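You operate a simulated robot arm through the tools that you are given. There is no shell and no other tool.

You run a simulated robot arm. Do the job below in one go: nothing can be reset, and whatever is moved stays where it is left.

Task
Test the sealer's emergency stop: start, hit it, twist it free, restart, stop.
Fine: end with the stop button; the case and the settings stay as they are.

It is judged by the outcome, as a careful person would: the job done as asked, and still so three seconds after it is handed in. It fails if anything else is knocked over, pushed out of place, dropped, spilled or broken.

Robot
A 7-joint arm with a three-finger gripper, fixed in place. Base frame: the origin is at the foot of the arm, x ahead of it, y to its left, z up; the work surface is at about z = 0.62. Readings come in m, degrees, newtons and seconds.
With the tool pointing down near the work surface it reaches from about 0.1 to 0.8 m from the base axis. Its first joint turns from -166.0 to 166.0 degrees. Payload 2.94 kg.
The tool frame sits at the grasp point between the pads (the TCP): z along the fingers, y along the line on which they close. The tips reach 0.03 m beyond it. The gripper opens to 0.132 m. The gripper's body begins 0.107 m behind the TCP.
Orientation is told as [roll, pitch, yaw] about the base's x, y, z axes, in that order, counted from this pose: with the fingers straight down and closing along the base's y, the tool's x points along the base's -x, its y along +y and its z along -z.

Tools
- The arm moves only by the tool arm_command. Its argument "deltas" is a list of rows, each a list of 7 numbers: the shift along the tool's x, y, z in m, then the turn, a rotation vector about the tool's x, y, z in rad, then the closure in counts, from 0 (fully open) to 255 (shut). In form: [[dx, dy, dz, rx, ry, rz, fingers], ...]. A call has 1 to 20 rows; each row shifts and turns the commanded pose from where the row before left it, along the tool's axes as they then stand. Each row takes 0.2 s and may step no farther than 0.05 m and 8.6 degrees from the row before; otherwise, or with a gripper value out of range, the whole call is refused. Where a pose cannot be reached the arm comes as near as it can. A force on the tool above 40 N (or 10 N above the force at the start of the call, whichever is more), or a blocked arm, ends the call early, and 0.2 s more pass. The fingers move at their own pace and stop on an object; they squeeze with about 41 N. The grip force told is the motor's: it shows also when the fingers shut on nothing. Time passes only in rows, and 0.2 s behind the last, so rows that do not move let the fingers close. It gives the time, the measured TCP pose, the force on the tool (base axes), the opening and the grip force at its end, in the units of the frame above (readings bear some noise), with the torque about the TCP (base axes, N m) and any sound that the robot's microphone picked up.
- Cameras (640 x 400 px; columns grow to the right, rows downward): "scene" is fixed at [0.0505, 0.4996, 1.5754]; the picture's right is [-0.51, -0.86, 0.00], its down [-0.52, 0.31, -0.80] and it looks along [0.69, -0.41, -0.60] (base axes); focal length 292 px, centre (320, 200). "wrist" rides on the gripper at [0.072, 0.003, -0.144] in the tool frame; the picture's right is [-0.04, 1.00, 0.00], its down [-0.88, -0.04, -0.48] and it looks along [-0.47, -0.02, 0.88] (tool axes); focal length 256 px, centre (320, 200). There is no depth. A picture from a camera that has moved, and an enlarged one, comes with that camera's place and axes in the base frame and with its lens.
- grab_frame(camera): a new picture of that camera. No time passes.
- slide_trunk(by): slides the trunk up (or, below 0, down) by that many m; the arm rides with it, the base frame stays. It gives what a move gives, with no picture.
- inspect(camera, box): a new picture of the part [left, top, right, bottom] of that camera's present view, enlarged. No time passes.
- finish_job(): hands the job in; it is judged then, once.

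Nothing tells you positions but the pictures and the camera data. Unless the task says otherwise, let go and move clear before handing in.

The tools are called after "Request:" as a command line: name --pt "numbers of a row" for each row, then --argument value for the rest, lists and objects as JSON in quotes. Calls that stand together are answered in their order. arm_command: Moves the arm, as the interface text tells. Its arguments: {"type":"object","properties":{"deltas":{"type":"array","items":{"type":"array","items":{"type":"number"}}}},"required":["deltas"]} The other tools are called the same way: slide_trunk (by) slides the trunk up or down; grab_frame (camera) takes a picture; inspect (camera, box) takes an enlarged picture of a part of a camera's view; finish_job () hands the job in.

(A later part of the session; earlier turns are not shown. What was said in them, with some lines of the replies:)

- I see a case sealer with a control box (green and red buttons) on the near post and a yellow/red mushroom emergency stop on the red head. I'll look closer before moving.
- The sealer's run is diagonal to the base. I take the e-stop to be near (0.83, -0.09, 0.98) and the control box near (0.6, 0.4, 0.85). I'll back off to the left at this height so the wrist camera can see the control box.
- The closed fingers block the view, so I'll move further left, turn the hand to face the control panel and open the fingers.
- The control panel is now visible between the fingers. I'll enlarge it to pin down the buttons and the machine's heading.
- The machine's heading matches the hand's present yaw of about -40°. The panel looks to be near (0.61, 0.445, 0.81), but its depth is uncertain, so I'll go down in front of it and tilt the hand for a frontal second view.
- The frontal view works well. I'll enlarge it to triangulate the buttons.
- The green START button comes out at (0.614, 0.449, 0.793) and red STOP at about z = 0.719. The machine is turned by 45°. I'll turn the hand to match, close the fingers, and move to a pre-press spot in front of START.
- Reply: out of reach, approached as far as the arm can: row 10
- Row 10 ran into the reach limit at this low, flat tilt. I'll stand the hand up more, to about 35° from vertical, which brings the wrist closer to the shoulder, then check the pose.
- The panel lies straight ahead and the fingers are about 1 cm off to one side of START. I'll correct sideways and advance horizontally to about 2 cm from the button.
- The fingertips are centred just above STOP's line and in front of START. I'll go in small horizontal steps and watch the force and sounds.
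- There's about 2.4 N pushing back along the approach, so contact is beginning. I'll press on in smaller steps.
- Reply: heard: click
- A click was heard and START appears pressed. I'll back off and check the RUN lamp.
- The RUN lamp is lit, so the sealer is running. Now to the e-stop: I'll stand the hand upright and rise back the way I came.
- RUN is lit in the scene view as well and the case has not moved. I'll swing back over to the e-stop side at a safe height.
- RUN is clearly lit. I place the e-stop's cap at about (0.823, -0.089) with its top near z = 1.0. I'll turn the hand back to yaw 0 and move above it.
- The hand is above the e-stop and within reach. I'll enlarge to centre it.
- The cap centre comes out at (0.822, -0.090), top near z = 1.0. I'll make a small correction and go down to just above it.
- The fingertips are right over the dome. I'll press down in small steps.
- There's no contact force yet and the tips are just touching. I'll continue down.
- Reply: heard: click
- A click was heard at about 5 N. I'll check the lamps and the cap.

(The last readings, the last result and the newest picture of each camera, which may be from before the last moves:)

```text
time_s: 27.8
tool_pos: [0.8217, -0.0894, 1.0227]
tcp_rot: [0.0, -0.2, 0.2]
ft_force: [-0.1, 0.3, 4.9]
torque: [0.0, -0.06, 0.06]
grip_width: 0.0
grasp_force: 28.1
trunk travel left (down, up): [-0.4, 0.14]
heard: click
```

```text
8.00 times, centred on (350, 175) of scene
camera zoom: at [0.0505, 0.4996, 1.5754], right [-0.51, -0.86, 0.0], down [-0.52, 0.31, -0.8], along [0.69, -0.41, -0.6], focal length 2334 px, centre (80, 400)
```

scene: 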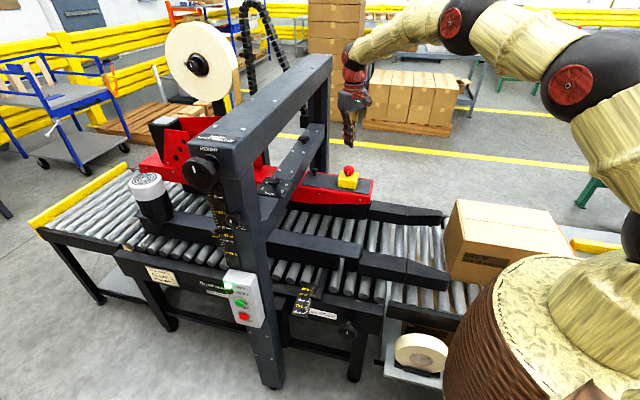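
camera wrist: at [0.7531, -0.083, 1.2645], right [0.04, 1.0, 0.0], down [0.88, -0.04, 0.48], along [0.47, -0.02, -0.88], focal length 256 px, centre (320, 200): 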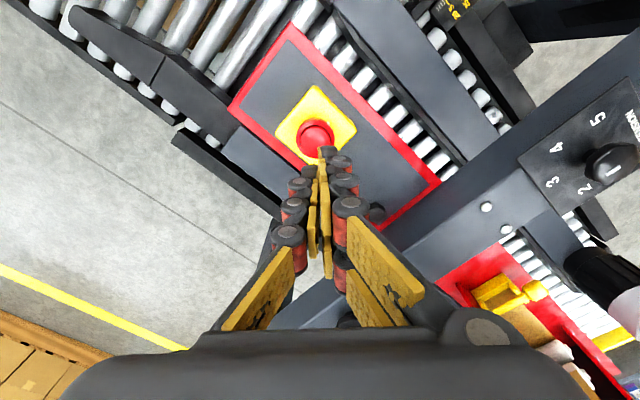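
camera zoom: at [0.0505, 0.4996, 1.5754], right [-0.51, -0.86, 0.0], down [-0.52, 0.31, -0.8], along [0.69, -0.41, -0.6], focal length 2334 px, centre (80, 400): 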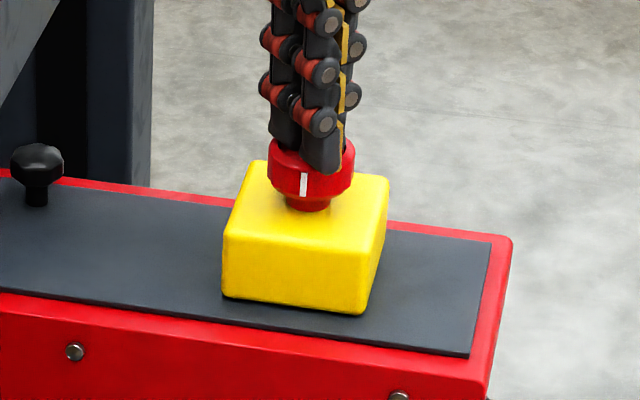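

FAULT is lit and RUN is out, so the e-stop is latched. I'll lift off, open the fingers part-way and look at the collar I must twist.

Request:
arm_command --pt "0 0 -0.01 0 0 0 255" --pt "0 0 -0.03 0 0 0 255" --pt "0 0 -0.03 0 0 0 110" --pt "0 0 0 0 0 0 110" --pt "0 0 0 0 0 0 110" --pt "0 0 0 0 0 0 110" --pt "0 0 0 0 0 0 110" --pt "0 0 0 0 0 0 110"

Request:
grab_frame --camera "wrist"

Request:
inspect --camera "scene" --box '[320, 150, 380, 200]'

Request:
inspect --camera "scene" --box '[210, 265, 270, 335]'

Request:
inspect --camera "wrist" --box '[260, 80, 380, 200]'

```text
time_s: 29.6
tool_pos: [0.8196, -0.09, 1.0916]
tcp_rot: [0.0, 0.0, 0.1]
ft_force: [1.4, -0.5, 0.3]
torque: [-0.03, 0.0, -0.02]
grip_width: 0.0751
grasp_force: 0.0
trunk travel left (down, up): [-0.4, 0.14]
```

```text
taken
camera wrist: at [0.7468, -0.0851, 1.2351], right [0.04, 1.0, 0.0], down [0.88, -0.04, 0.48], along [0.48, -0.02, -0.88], focal length 256 px, centre (320, 200)
```

wrist: 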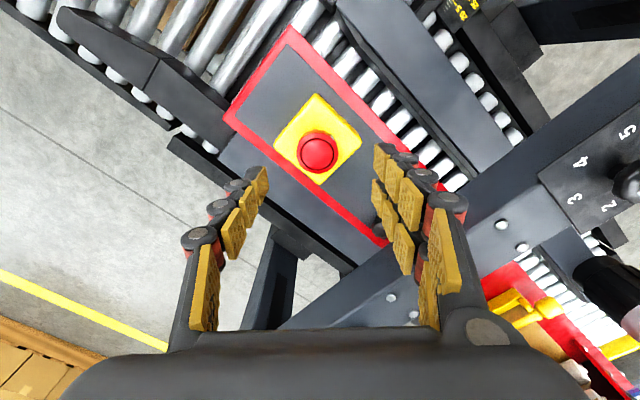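

```text
8.00 times, centred on (350, 175) of scene
camera zoom: at [0.0505, 0.4996, 1.5754], right [-0.51, -0.86, 0.0], down [-0.52, 0.31, -0.8], along [0.69, -0.41, -0.6], focal length 2334 px, centre (80, 400)
```

zoom: 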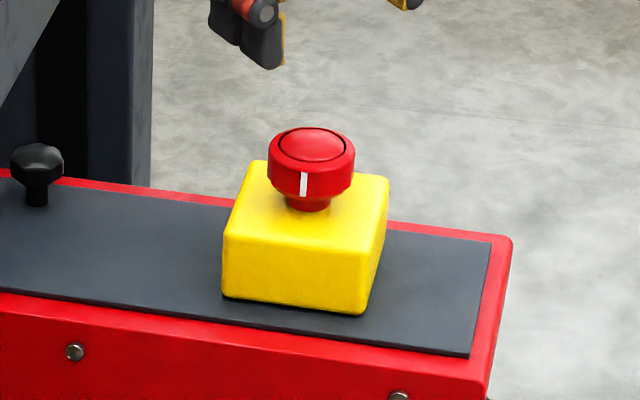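

```text
5.71 times, centred on (240, 300) of scene
camera zoom: at [0.0505, 0.4996, 1.5754], right [-0.51, -0.86, 0.0], down [-0.52, 0.31, -0.8], along [0.69, -0.41, -0.6], focal length 1667 px, centre (777, -371)
```

zoom: 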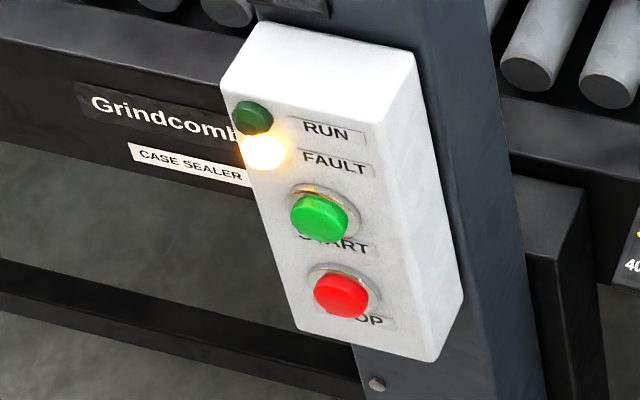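

```text
3.33 times, centred on (320, 140) of wrist
camera zoom: at [0.7468, -0.0851, 1.2351], right [0.04, 1.0, 0.0], down [0.88, -0.04, 0.48], along [0.48, -0.02, -0.88], focal length 853 px, centre (320, 400)
```

zoom: 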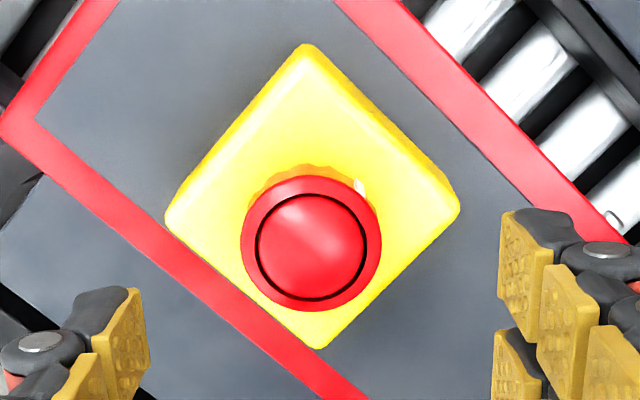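

FAULT stays lit and the dome sits flush in its collar, so it is latched. The collar's centre is near (0.825, -0.091) and it spans about z 0.97 to 0.99. I'll lower the open fingers around it.

Request:
arm_command --pt "-0.002 -0.001 0.03 0 0 0 110" --pt "0 0 0.03 0 0 0 110" --pt "0 0 0.015 0 0 0 110" --pt "0 0 0 0 0 0 110"

Request:
inspect --camera "wrist" --box '[220, 60, 420, 220]'

Request:
inspect --camera "scene" --box '[310, 130, 390, 200]'

```text
time_s: 30.6
tool_pos: [0.8226, -0.0898, 1.0172]
tcp_rot: [-0.1, 0.0, 0.0]
ft_force: [-1.2, -1.3, 0.4]
torque: [-0.01, -0.04, 0.01]
grip_width: 0.0751
grasp_force: 0.1
trunk travel left (down, up): [-0.4, 0.14]
```

```text
2.50 times, centred on (320, 140) of wrist
camera zoom: at [0.7496, -0.0863, 1.1613], right [0.04, 1.0, 0.0], down [0.88, -0.04, 0.48], along [0.48, -0.02, -0.88], focal length 640 px, centre (320, 350)
```

zoom: 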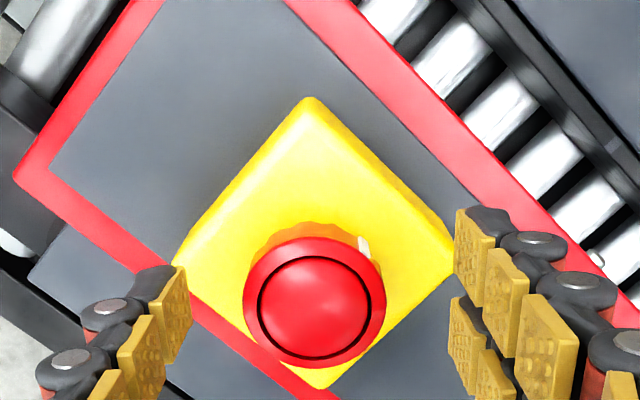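

```text
5.71 times, centred on (350, 165) of scene
camera zoom: at [0.0505, 0.4996, 1.5754], right [-0.51, -0.86, 0.0], down [-0.52, 0.31, -0.8], along [0.69, -0.41, -0.6], focal length 1667 px, centre (149, 400)
```

zoom: 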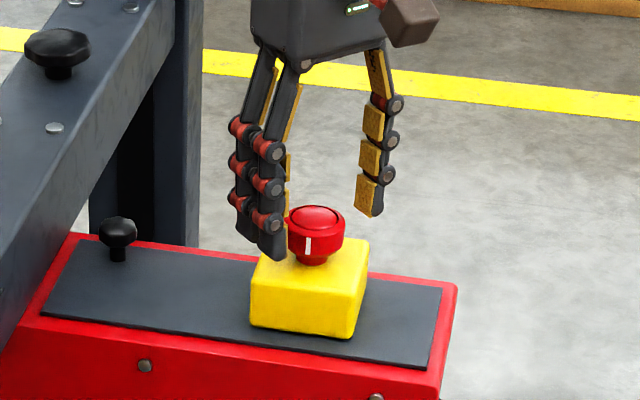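

The fingers straddle the collar evenly. The collar is about 3 mm further out, so I'll correct, lower a little more and close.

Request:
arm_command --pt "-0.003 -0.001 0.007 0 0 0 110" --pt "0 0 0.006 0 0 0 110" --pt "0 0 0 0 0 0 110"

Request:
inspect --camera "wrist" --box '[220, 60, 420, 220]'

Request:
inspect --camera "scene" --box '[310, 130, 390, 200]'

```text
time_s: 31.4
tool_pos: [0.825, -0.0915, 1.0036]
tcp_rot: [-0.1, 0.0, 0.2]
ft_force: [-0.4, -0.5, 0.4]
torque: [0.01, 0.05, -0.01]
grip_width: 0.0753
grasp_force: 0.0
trunk travel left (down, up): [-0.4, 0.14]
```

```text
2.50 times, centred on (320, 140) of wrist
camera zoom: at [0.7527, -0.0877, 1.1473], right [0.04, 1.0, 0.0], down [0.88, -0.04, 0.48], along [0.48, -0.02, -0.88], focal length 640 px, centre (320, 350)
```

zoom: 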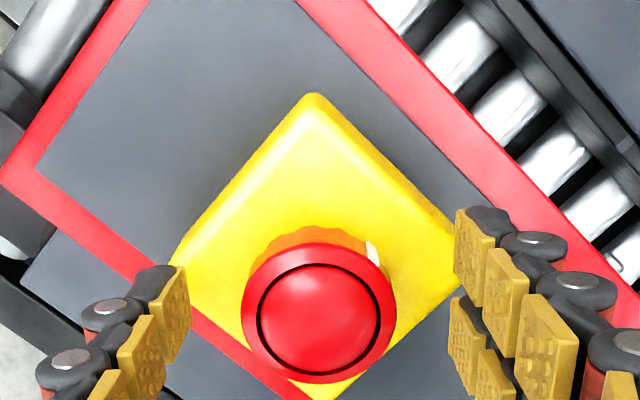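

```text
5.71 times, centred on (350, 165) of scene
camera zoom: at [0.0505, 0.4996, 1.5754], right [-0.51, -0.86, 0.0], down [-0.52, 0.31, -0.8], along [0.69, -0.41, -0.6], focal length 1667 px, centre (149, 400)
```

zoom: 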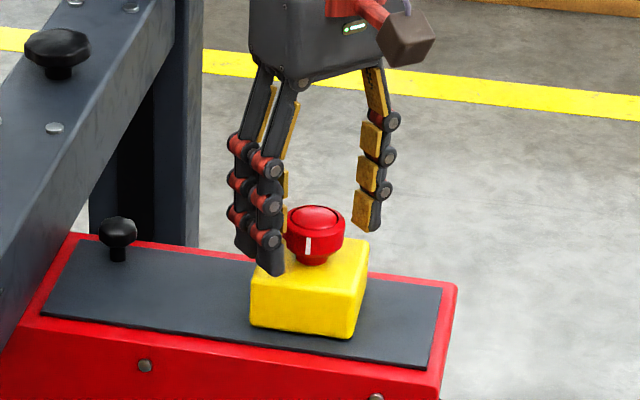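

The collar sits on the tool axis within a couple of millimetres. I'll close on it now.

Request:
arm_command --pt "0 0 0 0 0 0 255" --pt "0 0 0 0 0 0 255" --pt "0 0 0 0 0 0 255" --pt "0 0 0 0 0 0 255"

Request:
inspect --camera "wrist" --box '[220, 60, 420, 220]'

Request:
inspect --camera "scene" --box '[310, 130, 390, 200]'

```text
time_s: 32.4
tool_pos: [0.8264, -0.0934, 1.0028]
tcp_rot: [-0.1, 0.0, 0.1]
ft_force: [0.3, -2.5, 0.4]
torque: [-0.1, 0.03, 0.03]
grip_width: 0.0411
grasp_force: 30.3
trunk travel left (down, up): [-0.4, 0.14]
```

```text
2.50 times, centred on (320, 140) of wrist
camera zoom: at [0.7527, -0.0881, 1.1473], right [0.04, 1.0, 0.0], down [0.88, -0.04, 0.48], along [0.48, -0.02, -0.88], focal length 640 px, centre (320, 350)
```

zoom: 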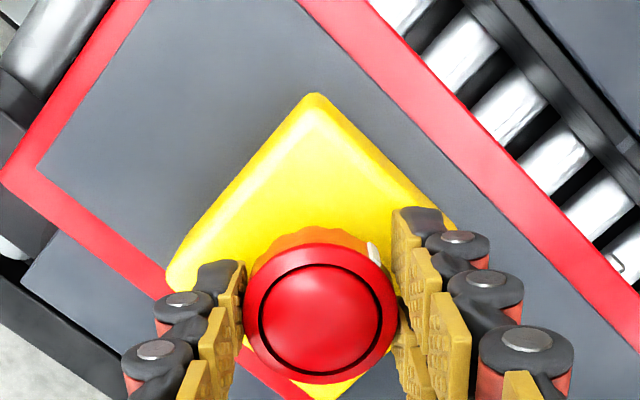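

```text
5.71 times, centred on (350, 165) of scene
camera zoom: at [0.0505, 0.4996, 1.5754], right [-0.51, -0.86, 0.0], down [-0.52, 0.31, -0.8], along [0.69, -0.41, -0.6], focal length 1667 px, centre (149, 400)
```

zoom: 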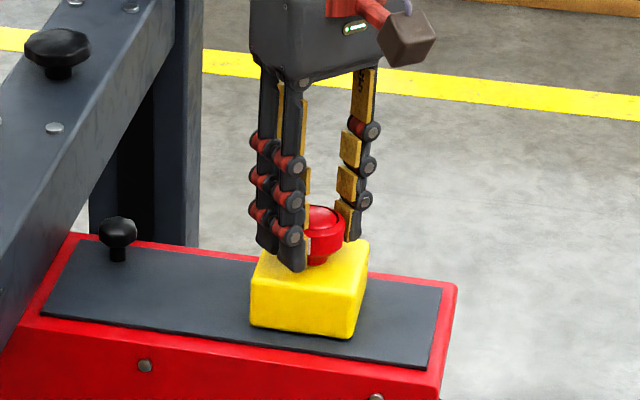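

The collar is gripped at 41 mm. I'll twist it clockwise as seen from above in moderate steps, watching the torque and listening for a click.

Request:
arm_command --pt "0 0 0 0 0 0.09 255" --pt "0 0 0 0 0 0.09 255" --pt "0 0 0 0 0 0.09 255"

Request:
inspect --camera "wrist" --box '[220, 60, 420, 220]'

Request:
inspect --camera "scene" --box '[210, 265, 270, 335]'

```text
time_s: 33.2
tool_pos: [0.8253, -0.0925, 1.003]
tcp_rot: [-0.1, 0.0, -15.6]
ft_force: [1.4, -5.6, -0.5]
torque: [-0.12, 0.5, 0.01]
grip_width: 0.0409
grasp_force: 45.2
trunk travel left (down, up): [-0.4, 0.14]
```

```text
2.50 times, centred on (320, 140) of wrist
camera zoom: at [0.7562, -0.0685, 1.1473], right [0.31, 0.95, 0.0], down [0.84, -0.27, 0.48], along [0.45, -0.15, -0.88], focal length 640 px, centre (320, 350)
```

zoom: 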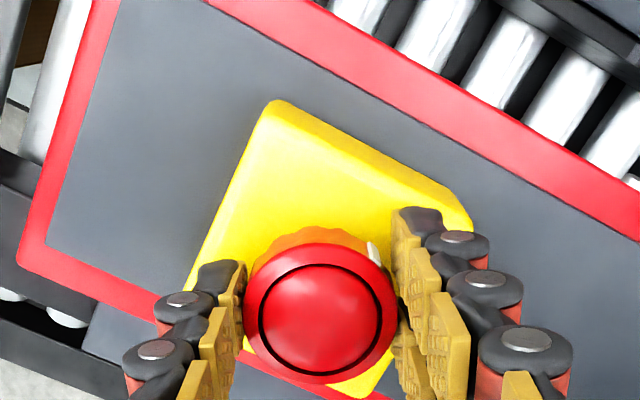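

```text
5.71 times, centred on (240, 300) of scene
camera zoom: at [0.0505, 0.4996, 1.5754], right [-0.51, -0.86, 0.0], down [-0.52, 0.31, -0.8], along [0.69, -0.41, -0.6], focal length 1667 px, centre (777, -371)
```

zoom: 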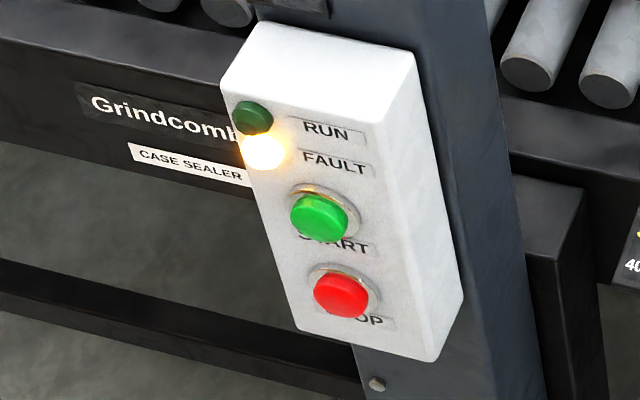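

The collar turns with the fingers (the white mark stays beside the pad). I'll keep twisting clockwise.

Request:
arm_command --pt "0 0 0 0 0 0.09 255" --pt "0 0 0 0 0 0.09 255" --pt "0 0 0 0 0 0.09 255"

Request:
inspect --camera "wrist" --box '[220, 60, 420, 220]'

Request:
inspect --camera "scene" --box '[210, 265, 270, 335]'

```text
time_s: 34.0
tool_pos: [0.8248, -0.0919, 1.0042]
tcp_rot: [0.1, 0.1, -30.7]
ft_force: [-1.7, -3.9, 0.3]
torque: [-0.25, 0.06, 0.03]
grip_width: 0.0409
grasp_force: 45.3
trunk travel left (down, up): [-0.4, 0.14]
```

```text
2.50 times, centred on (320, 140) of wrist
camera zoom: at [0.7648, -0.0507, 1.1473], right [0.55, 0.83, 0.0], down [0.73, -0.48, 0.48], along [0.4, -0.26, -0.88], focal length 640 px, centre (320, 350)
```

zoom: 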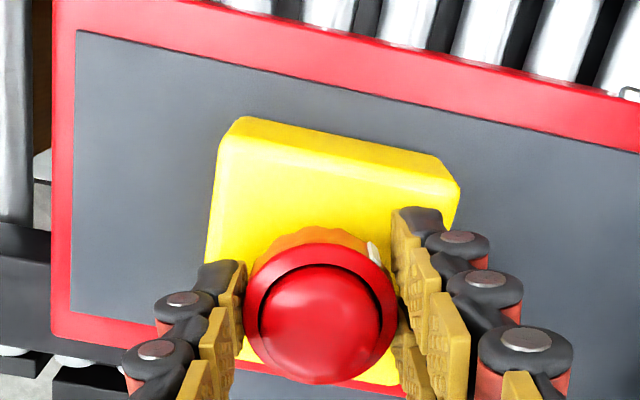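

```text
5.71 times, centred on (240, 300) of scene
camera zoom: at [0.0505, 0.4996, 1.5754], right [-0.51, -0.86, 0.0], down [-0.52, 0.31, -0.8], along [0.69, -0.41, -0.6], focal length 1667 px, centre (777, -371)
```

zoom: 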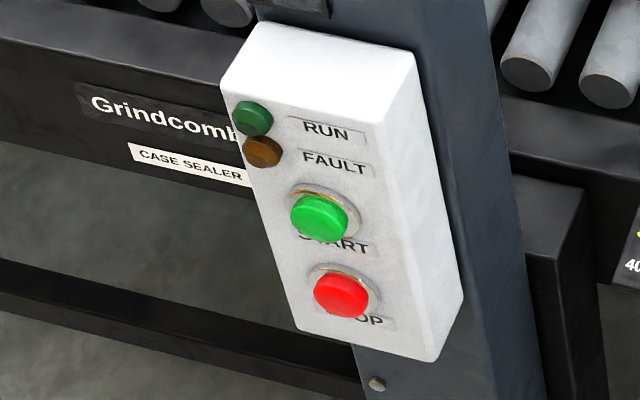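

The dome has popped up and the FAULT lamp is out, so the e-stop is released. I'll open the fingers, rise clear and check it.

Request:
arm_command --pt "0 0 0 0 0 0 110" --pt "0 0 0 0 0 0 110" --pt "0 0 0 0 0 0 110" --pt "0 0 0 0 0 0 110" --pt "0 0 -0.02 0 0 0 110" --pt "0 0 -0.03 0 0 0 110" --pt "0 0 -0.04 0 0 0 110"

Request:
inspect --camera "scene" --box '[320, 150, 380, 200]'

Request:
inspect --camera "scene" --box '[210, 265, 270, 335]'

Request:
grab_frame --camera "wrist"

```text
time_s: 35.6
tool_pos: [0.8255, -0.0915, 1.0917]
tcp_rot: [-0.2, 0.0, -30.9]
ft_force: [-0.3, 0.1, -0.9]
torque: [-0.02, -0.02, -0.01]
grip_width: 0.0751
grasp_force: 0.0
trunk travel left (down, up): [-0.4, 0.14]
```

```text
8.00 times, centred on (350, 175) of scene
camera zoom: at [0.0505, 0.4996, 1.5754], right [-0.51, -0.86, 0.0], down [-0.52, 0.31, -0.8], along [0.69, -0.41, -0.6], focal length 2334 px, centre (80, 400)
```

zoom: 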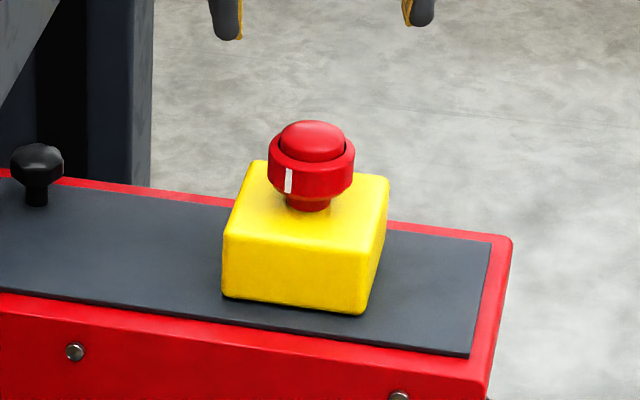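

```text
5.71 times, centred on (240, 300) of scene
camera zoom: at [0.0505, 0.4996, 1.5754], right [-0.51, -0.86, 0.0], down [-0.52, 0.31, -0.8], along [0.69, -0.41, -0.6], focal length 1667 px, centre (777, -371)
```

zoom: 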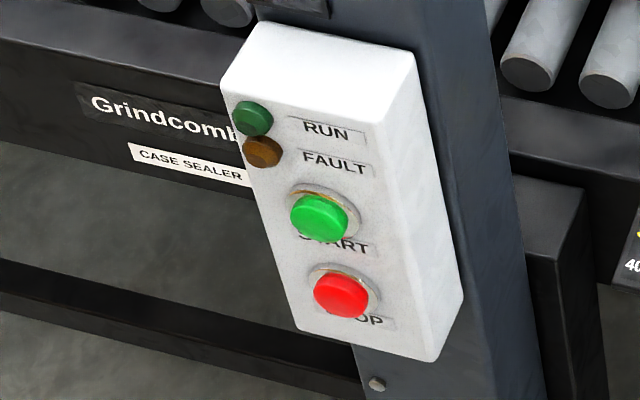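

```text
taken
camera wrist: at [0.7645, -0.0504, 1.2356], right [0.55, 0.84, 0.0], down [0.73, -0.48, 0.48], along [0.4, -0.26, -0.88], focal length 256 px, centre (320, 200)
```

wrist: 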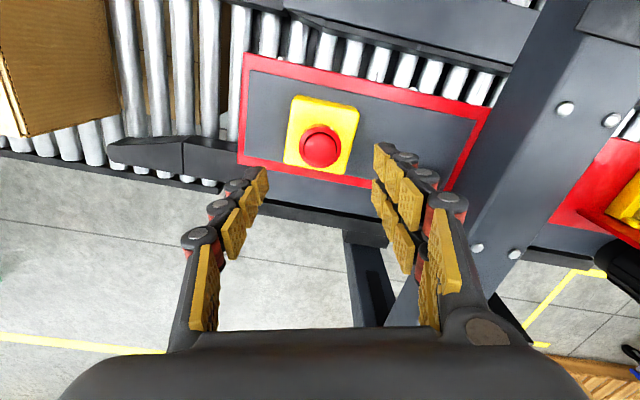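

The e-stop dome is up with both lamps out, so it's reset. I'll rise, close the fingers and go back to the control panel along the same safe route.

Request:
arm_command --pt "0 0 -0.0435 0 0 0 110" --pt "0 0 -0.0435 0 0 0 110" --pt "0 0 -0.0435 0 0 0 255" --pt "0 0 -0.0435 0 0 0 255" --pt "0 0 -0.0435 0 0 0 255" --pt "0 0 0 0 0 0.1225 255" --pt "0 0 0 0 0 0.1225 255" --pt "0.0388 -0.03 0 0 0 0 255" --pt "0.0388 -0.03 0 0 0 0 255" --pt "0.0388 -0.03 0 0 0 0 255" --pt "0.0388 -0.03 0 0 0 0 255"

```text
time_s: 38.0
tool_pos: [0.629, -0.0672, 1.3089]
tcp_rot: [0.0, -0.2, -44.9]
ft_force: [-1.0, -0.6, -0.1]
torque: [0.03, -0.05, 0.0]
grip_width: 0.0
grasp_force: 28.7
trunk travel left (down, up): [-0.4, 0.14]
```

The pose is as planned. I'll continue back over to the operator side.

Request:
arm_command --pt "0.045 0.0089 0 0 0 0 255" --pt "0.045 0.0089 0 0 0 0 255" --pt "0.045 0.0089 0 0 0 0 255" --pt "0.045 0.0089 0 0 0 0 255" --pt "0.045 0.0089 0 0 0 0 255" --pt "0.045 0.0089 0 0 0 0 255" --pt "0.045 0.0089 0 0 0 0 255" --pt "0.045 0.0089 0 0 0 0 255" --pt "0.045 0.0089 0 0 0 0 255" --pt "0.045 0.0089 0 0 0 0 255" --pt "0.045 0.0089 0 0 0 0 255" --pt "0.0292 0.0293 0.01 0 0 0 255" --pt "0.0292 0.0293 0.01 0 0 0 255" --pt "0.0292 0.0293 0.01 0 0 0 255" --pt "0.0292 0.0293 0.01 0 0 0 255" --pt "0.0292 0.0293 0.01 0 0 0 255" --pt "0.0292 0.0293 0.01 0 0 0 255"

Request:
grab_frame --camera "scene"

```text
time_s: 41.6
tool_pos: [0.3499, 0.5996, 1.249]
tcp_rot: [-0.1, -0.1, -44.8]
ft_force: [1.3, 0.2, 0.1]
torque: [-0.06, 0.05, 0.0]
grip_width: 0.0
grasp_force: 28.3
trunk travel left (down, up): [-0.4, 0.14]
```

```text
taken
```

scene: 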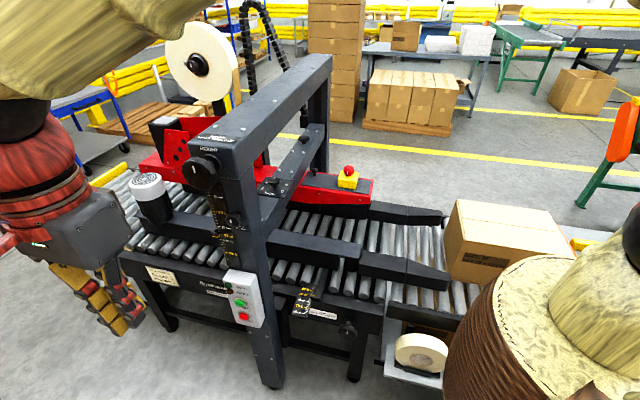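

Now I'll go down in front of the panel again and tilt the hand as before.

Request:
arm_command --pt "-0.0137 0.008 0.044 0 0 0 255" --pt "-0.0137 0.008 0.044 0 0 0 255" --pt "-0.0137 0.008 0.044 0 0 0 255" --pt "-0.0137 0.008 0.044 0 0 0 255" --pt "-0.0137 0.008 0.044 0 0 0 255" --pt "-0.0137 0.008 0.044 0 0 0 255" --pt "-0.0137 0.008 0.044 0 0 0 255" --pt "-0.0137 0.008 0.044 0 0 0 255" --pt "-0.0137 0.008 0.044 0 0 0 255" --pt "-0.0137 0.008 0.044 0 0 0 255" --pt "0 0 0 0 -0.14 0 255" --pt "0 0 0 0 -0.14 0 255" --pt "0 0 0 0 -0.14 0 255" --pt "0 0 0 0 -0.14 0 255" --pt "0 0 0 0 -0.058 0 255" --pt "0 0 0 0 0 0 255"

Request:
grab_frame --camera "wrist"

```text
time_s: 45.0
tool_pos: [0.5032, 0.5587, 0.81]
tcp_rot: [-0.1, -35.5, -44.9]
ft_force: [-0.5, 1.4, 0.1]
torque: [0.02, 0.0, -0.01]
grip_width: 0.0
grasp_force: 28.7
trunk travel left (down, up): [-0.4, 0.14]
```

```text
taken
camera wrist: at [0.4045, 0.6635, 0.8852], right [0.73, 0.68, 0.02], down [0.28, -0.34, 0.9], along [0.62, -0.65, -0.44], focal length 256 px, centre (320, 200)
```

wrist: 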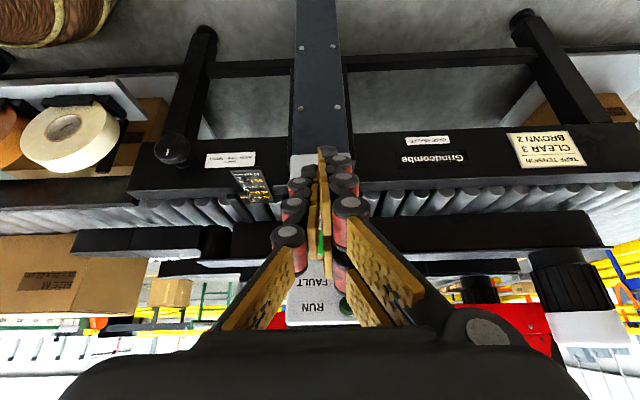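

The pose matches the earlier retreat pose. I'll advance the same distance to START, slowing down at the end.

Request:
arm_command --pt "-0.0212 0 0.0151 0 0 0 255" --pt "-0.0212 0 0.0151 0 0 0 255" --pt "-0.0212 0 0.0151 0 0 0 255" --pt "-0.0212 0 0.0151 0 0 0 255" --pt "-0.0041 0 0.0029 0 0 0 255" --pt "-0.0041 0 0.0029 0 0 0 255" --pt "-0.0041 0 0.0029 0 0 0 255"

Request:
inspect --camera "scene" --box '[200, 260, 280, 330]'

```text
time_s: 46.6
tool_pos: [0.5892, 0.4761, 0.8107]
tcp_rot: [0.0, -35.5, -44.9]
ft_force: [0.0, 0.7, -0.6]
torque: [0.0, 0.01, -0.01]
grip_width: 0.0
grasp_force: 28.6
trunk travel left (down, up): [-0.4, 0.14]
```

```text
5.71 times, centred on (240, 295) of scene
camera zoom: at [0.0505, 0.4996, 1.5754], right [-0.51, -0.86, 0.0], down [-0.52, 0.31, -0.8], along [0.69, -0.41, -0.6], focal length 1667 px, centre (777, -343)
```

zoom: 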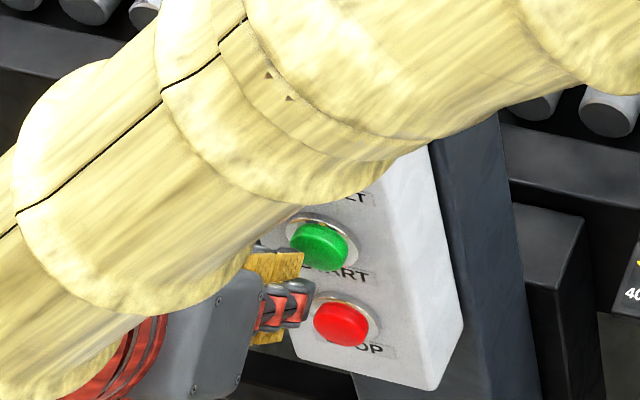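

Request:
arm_command --pt "-0.00326 0 0.00232 0 0 0 255" --pt "-0.00326 0 0.00232 0 0 0 255" --pt "-0.00163 0 0.00116 0 0 0 255" --pt "-0.00122 0 0.00087 0 0 0 255"

```text
time_s: 47.6
tool_pos: [0.5959, 0.4679, 0.8109]
tcp_rot: [0.0, -35.6, -44.8]
ft_force: [-8.8, 5.2, 2.6]
torque: [0.06, 0.0, -0.05]
grip_width: 0.0001
grasp_force: 28.6
trunk travel left (down, up): [-0.4, 0.14]
heard: click
```

A click was heard at START. I'll back off and check that RUN is lit again.

Request:
arm_command --pt "0.0163 0 -0.0116 0 0 0 255" --pt "0.0245 0 -0.0174 0 0 0 255" --pt "0.0245 0 -0.0174 0 0 0 255" --pt "0.0245 0 -0.0174 0 0 0 255"

Request:
grab_frame --camera "wrist"

Request:
grab_frame --camera "scene"

```text
time_s: 48.6
tool_pos: [0.5181, 0.5465, 0.8116]
tcp_rot: [0.0, -35.5, -44.8]
ft_force: [0.2, 0.7, 0.4]
torque: [0.01, -0.03, -0.02]
grip_width: 0.0003
grasp_force: 28.6
trunk travel left (down, up): [-0.4, 0.14]
```

```text
taken
camera wrist: at [0.4188, 0.6502, 0.8855], right [0.73, 0.68, 0.03], down [0.28, -0.34, 0.9], along [0.62, -0.65, -0.44], focal length 256 px, centre (320, 200)
```

wrist: 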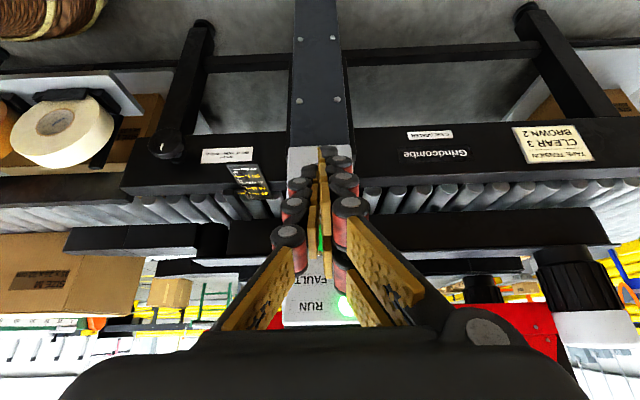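

```text
taken
```

scene: 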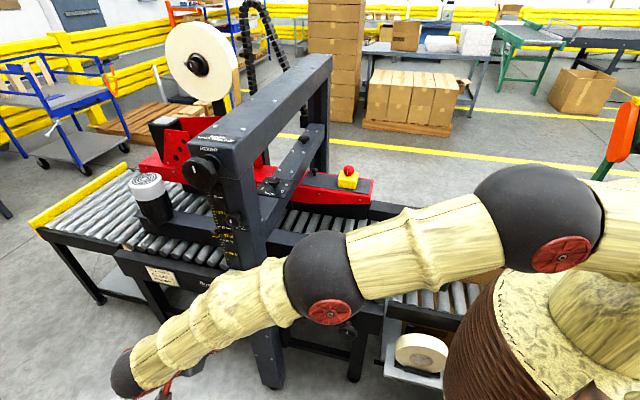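

RUN is lit again. Now for STOP, 73 mm below START: I'll lower by that much and check the reach.

Request:
arm_command --pt "0.0142 0 0.01997 0 0 0 255" --pt "0.0142 0 0.01997 0 0 0 255" --pt "0.0142 0 0.01997 0 0 0 255" --pt "0 0 0 0 0 0 255"

Request:
grab_frame --camera "wrist"

Request:
inspect --camera "scene" --box '[140, 220, 340, 400]'

```text
time_s: 49.6
tool_pos: [0.5178, 0.5461, 0.7364]
tcp_rot: [0.0, -35.5, -44.9]
ft_force: [0.7, 0.3, -0.3]
torque: [0.0, -0.02, 0.02]
grip_width: 0.0
grasp_force: 28.6
trunk travel left (down, up): [-0.4, 0.14]
```

```text
taken
camera wrist: at [0.4181, 0.6492, 0.8115], right [0.73, 0.68, 0.02], down [0.28, -0.34, 0.9], along [0.62, -0.65, -0.44], focal length 256 px, centre (320, 200)
```

wrist: 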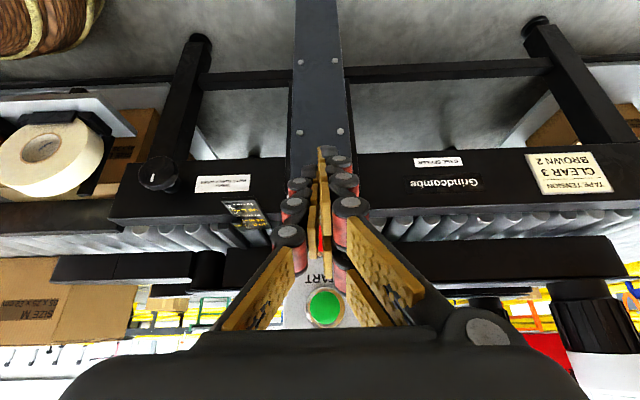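

```text
2.22 times, centred on (240, 310) of scene
camera zoom: at [0.0505, 0.4996, 1.5754], right [-0.51, -0.86, 0.0], down [-0.52, 0.31, -0.8], along [0.69, -0.41, -0.6], focal length 648 px, centre (498, -44)
```

zoom: 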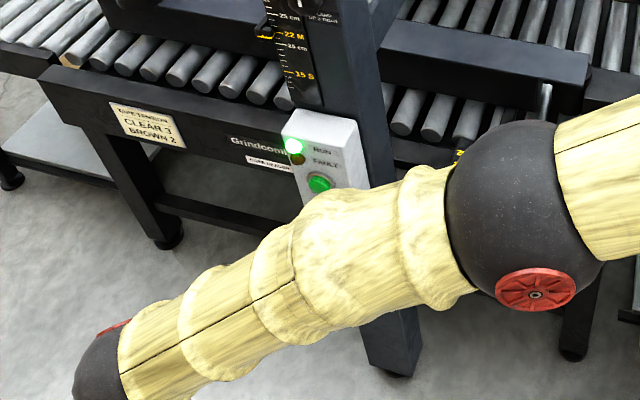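

The hand is in front of STOP (red shows between the pads) and RUN is still lit. I'll advance towards it.

Request:
arm_command --pt "-0.0204 0 0.0145 0 0 0 255" --pt "-0.0204 0 0.0145 0 0 0 255" --pt "-0.0204 0 0.0145 0 0 0 255" --pt "-0.0049 0 0.0035 0 0 0 255" --pt "-0.0049 0 0.0035 0 0 0 255" --pt "-0.0049 0 0.0035 0 0 0 255"

Request:
grab_frame --camera "wrist"

Request:
grab_frame --camera "scene"

```text
time_s: 51.0
tool_pos: [0.5831, 0.4785, 0.7372]
tcp_rot: [0.0, -35.5, -44.9]
ft_force: [0.2, 0.2, 0.0]
torque: [0.01, 0.02, 0.03]
grip_width: 0.0
grasp_force: 28.7
trunk travel left (down, up): [-0.4, 0.14]
```

```text
taken
camera wrist: at [0.485, 0.5829, 0.8122], right [0.73, 0.68, 0.02], down [0.28, -0.34, 0.9], along [0.62, -0.65, -0.44], focal length 256 px, centre (320, 200)
```

wrist: 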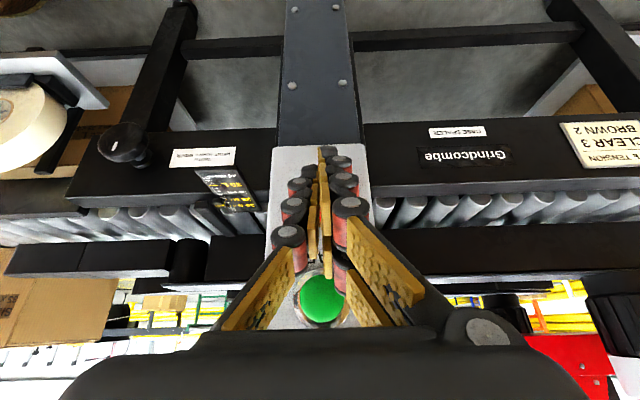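

```text
taken
```

scene: 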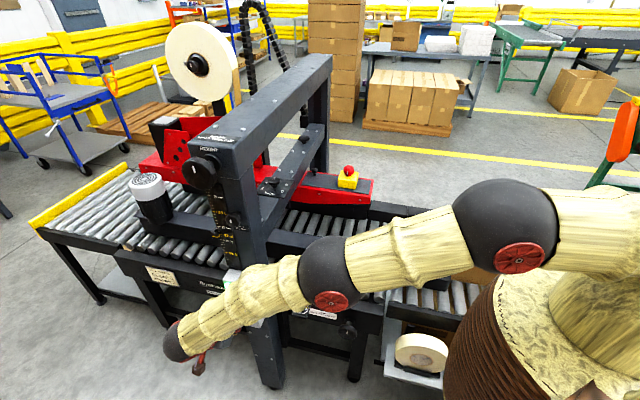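

It's about 15 mm short of contact. I'll press in small steps.

Request:
arm_command --pt "-0.0041 0 0.0029 0 0 0 255" --pt "-0.00326 0 0.00232 0 0 0 255" --pt "-0.00245 0 0.00174 0 0 0 255" --pt "-0.00163 0 0.00116 0 0 0 255" --pt "-0.00122 0 0.00087 0 0 0 255"

```text
time_s: 52.2
tool_pos: [0.5939, 0.47, 0.7371]
tcp_rot: [0.0, -35.5, -44.8]
ft_force: [-1.5, 2.2, 0.4]
torque: [0.0, 0.0, 0.05]
grip_width: 0.0
grasp_force: 28.7
trunk travel left (down, up): [-0.4, 0.14]
heard: click
```

A click was heard. I'll look at the RUN lamp before moving away.

Request:
inspect --camera "scene" --box '[200, 250, 300, 340]'

Request:
inspect --camera "wrist" --box '[240, 120, 420, 340]'

```text
4.44 times, centred on (250, 295) of scene
camera zoom: at [0.0505, 0.4996, 1.5754], right [-0.51, -0.86, 0.0], down [-0.52, 0.31, -0.8], along [0.69, -0.41, -0.6], focal length 1296 px, centre (631, -222)
```

zoom: 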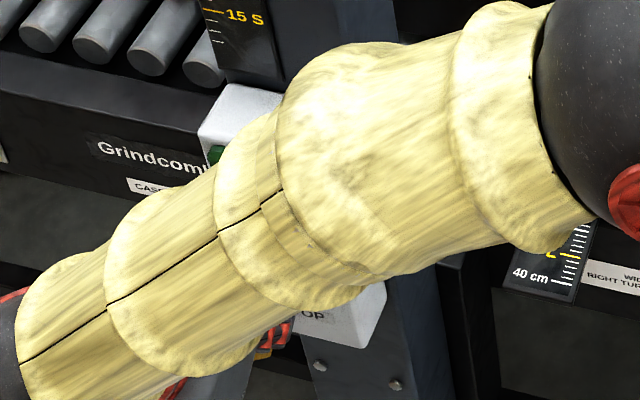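

```text
1.82 times, centred on (330, 230) of wrist
camera zoom: at [0.4955, 0.5736, 0.8121], right [0.73, 0.68, 0.03], down [0.28, -0.34, 0.9], along [0.62, -0.65, -0.44], focal length 465 px, centre (302, 146)
```

zoom: 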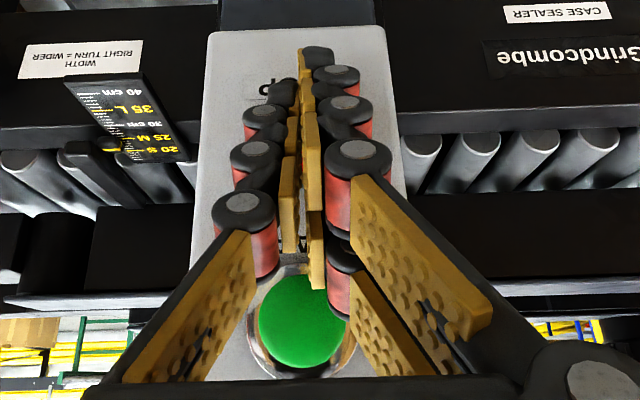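

The visible edge of the RUN lamp is dark now. I'll back off fully and confirm.

Request:
arm_command --pt "0.0163 0 -0.0116 0 0 0 255" --pt "0.0245 0 -0.0174 0 0 0 255" --pt "0.0326 0 -0.0232 0 0 0 255" --pt "0.0326 0 -0.0232 0 0 0 255"

Request:
inspect --camera "scene" --box '[200, 250, 300, 340]'

Request:
grab_frame --camera "wrist"

```text
time_s: 53.2
tool_pos: [0.5025, 0.5606, 0.7354]
tcp_rot: [0.0, -35.5, -45.0]
ft_force: [0.5, 0.3, 0.9]
torque: [-0.05, 0.03, -0.06]
grip_width: 0.0
grasp_force: 28.9
trunk travel left (down, up): [-0.4, 0.14]
```

```text
4.44 times, centred on (250, 295) of scene
camera zoom: at [0.0505, 0.4996, 1.5754], right [-0.51, -0.86, 0.0], down [-0.52, 0.31, -0.8], along [0.69, -0.41, -0.6], focal length 1296 px, centre (631, -222)
```

zoom: 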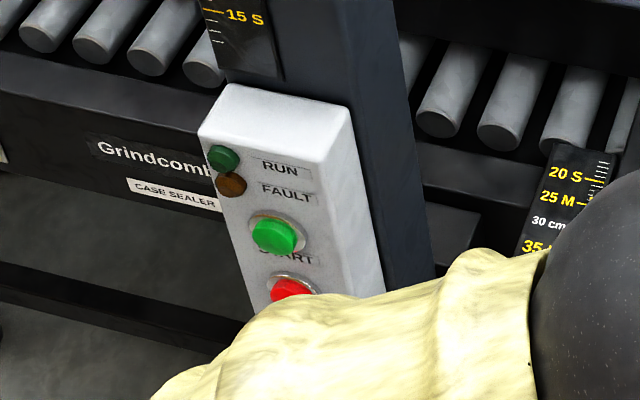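

```text
taken
camera wrist: at [0.404, 0.6651, 0.8103], right [0.73, 0.68, 0.03], down [0.28, -0.34, 0.9], along [0.62, -0.65, -0.44], focal length 256 px, centre (320, 200)
```

wrist: 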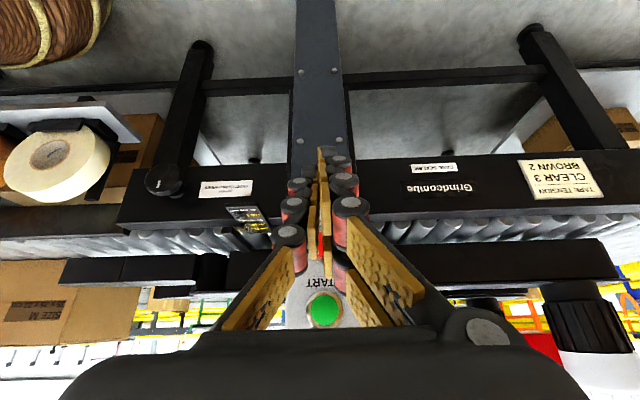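

RUN and FAULT are both out, so the machine has been stopped with the stop button. I'll lift the arm clear and check the whole scene once more.

Request:
arm_command --pt "0 0 0 0 0.14 0 255" --pt "0 0 0 0 0.14 0 255" --pt "0 0 0 0 0.14 0 255" --pt "0 0 0 0 0.14 0 255" --pt "0 0 0 0 0.058 0 255" --pt "0.0137 -0.008 -0.044 0 0 0 255" --pt "0.0137 -0.008 -0.044 0 0 0 255" --pt "0.0137 -0.008 -0.044 0 0 0 255" --pt "0.0137 -0.008 -0.044 0 0 0 255" --pt "0.0137 -0.008 -0.044 0 0 0 255" --pt "0.0137 -0.008 -0.044 0 0 0 255" --pt "0.0137 -0.008 -0.044 0 0 0 255" --pt "0.0137 -0.008 -0.044 0 0 0 255" --pt "0.0137 -0.008 -0.044 0 0 0 255" --pt "0.0137 -0.008 -0.044 0 0 0 255" --pt "0 0 -0.044 0 0 0 255"

Request:
grab_frame --camera "scene"

Request:
inspect --camera "scene" --box '[210, 265, 270, 335]'

Request:
inspect --camera "scene" --box '[250, 130, 410, 230]'

Request:
inspect --camera "scene" --box '[120, 100, 340, 240]'

```text
time_s: 56.6
tool_pos: [0.3495, 0.5988, 1.2216]
tcp_rot: [-0.1, -0.1, -44.9]
ft_force: [-0.2, -0.2, 0.9]
torque: [0.03, 0.0, -0.01]
grip_width: 0.0
grasp_force: 28.4
trunk travel left (down, up): [-0.4, 0.14]
```

```text
taken
```

scene: 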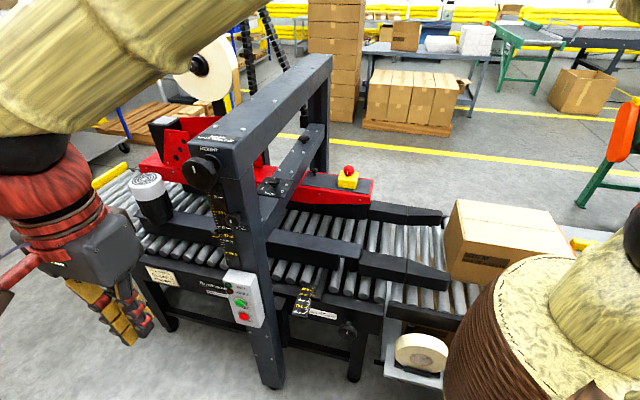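

```text
5.71 times, centred on (240, 300) of scene
camera zoom: at [0.0505, 0.4996, 1.5754], right [-0.51, -0.86, 0.0], down [-0.52, 0.31, -0.8], along [0.69, -0.41, -0.6], focal length 1667 px, centre (777, -371)
```

zoom: 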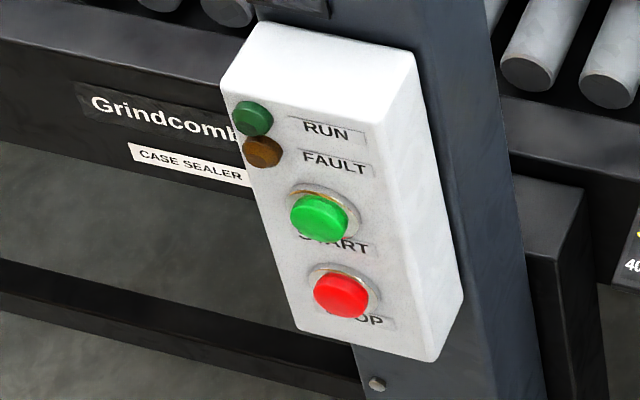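

```text
4.00 times, centred on (330, 180) of scene
camera zoom: at [0.0505, 0.4996, 1.5754], right [-0.51, -0.86, 0.0], down [-0.52, 0.31, -0.8], along [0.69, -0.41, -0.6], focal length 1167 px, centre (280, 280)
```

zoom: 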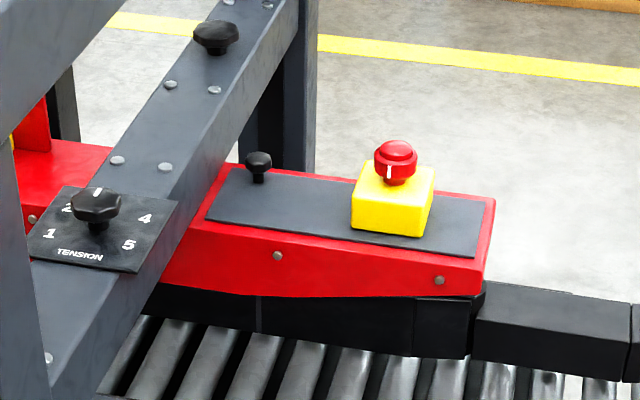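

```text
2.86 times, centred on (230, 170) of scene
camera zoom: at [0.0505, 0.4996, 1.5754], right [-0.51, -0.86, 0.0], down [-0.52, 0.31, -0.8], along [0.69, -0.41, -0.6], focal length 834 px, centre (577, 286)
```

zoom: 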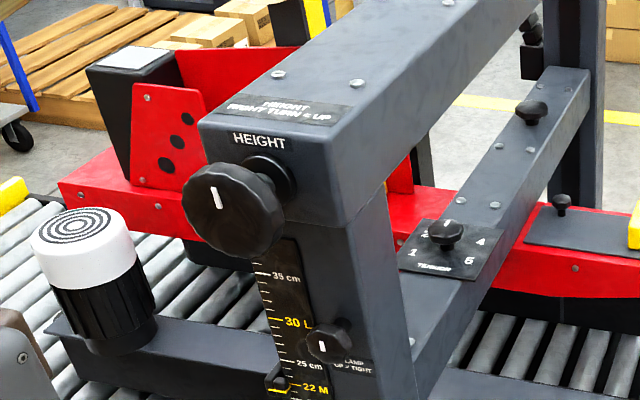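

The machine is stopped with both lamps out and the e-stop dome up. The knobs, scales and case look the same as at the start, and the arm is clear, so I'll hand the job in.

Request:
finish_job

```text
The job is handed in.
```

The emergency-stop test is done, and the sealer ended stopped with its stop button. I've handed the job in; no verdict came back with it.

| Step | What I did | What I saw |
|---|---|---|
| Start | Pressed START | RUN lamp lit |
| Hit e-stop | Pressed the red dome | RUN went out, FAULT lit and stayed lit after I let go |
| Twist free | Turned the collar clockwise about 30° | Dome popped up, FAULT went out |
| Restart | Pressed START | RUN lamp lit again |
| Stop | Pressed STOP | RUN out, FAULT out |

In the last pictures, the case and the height, clamp and tension settings look the same as at the start, and the width scale and its crank don't look moved. The e-stop collar did not spring all the way back, so its white mark sits slightly clockwise of where it began. The arm is clear of the machine.
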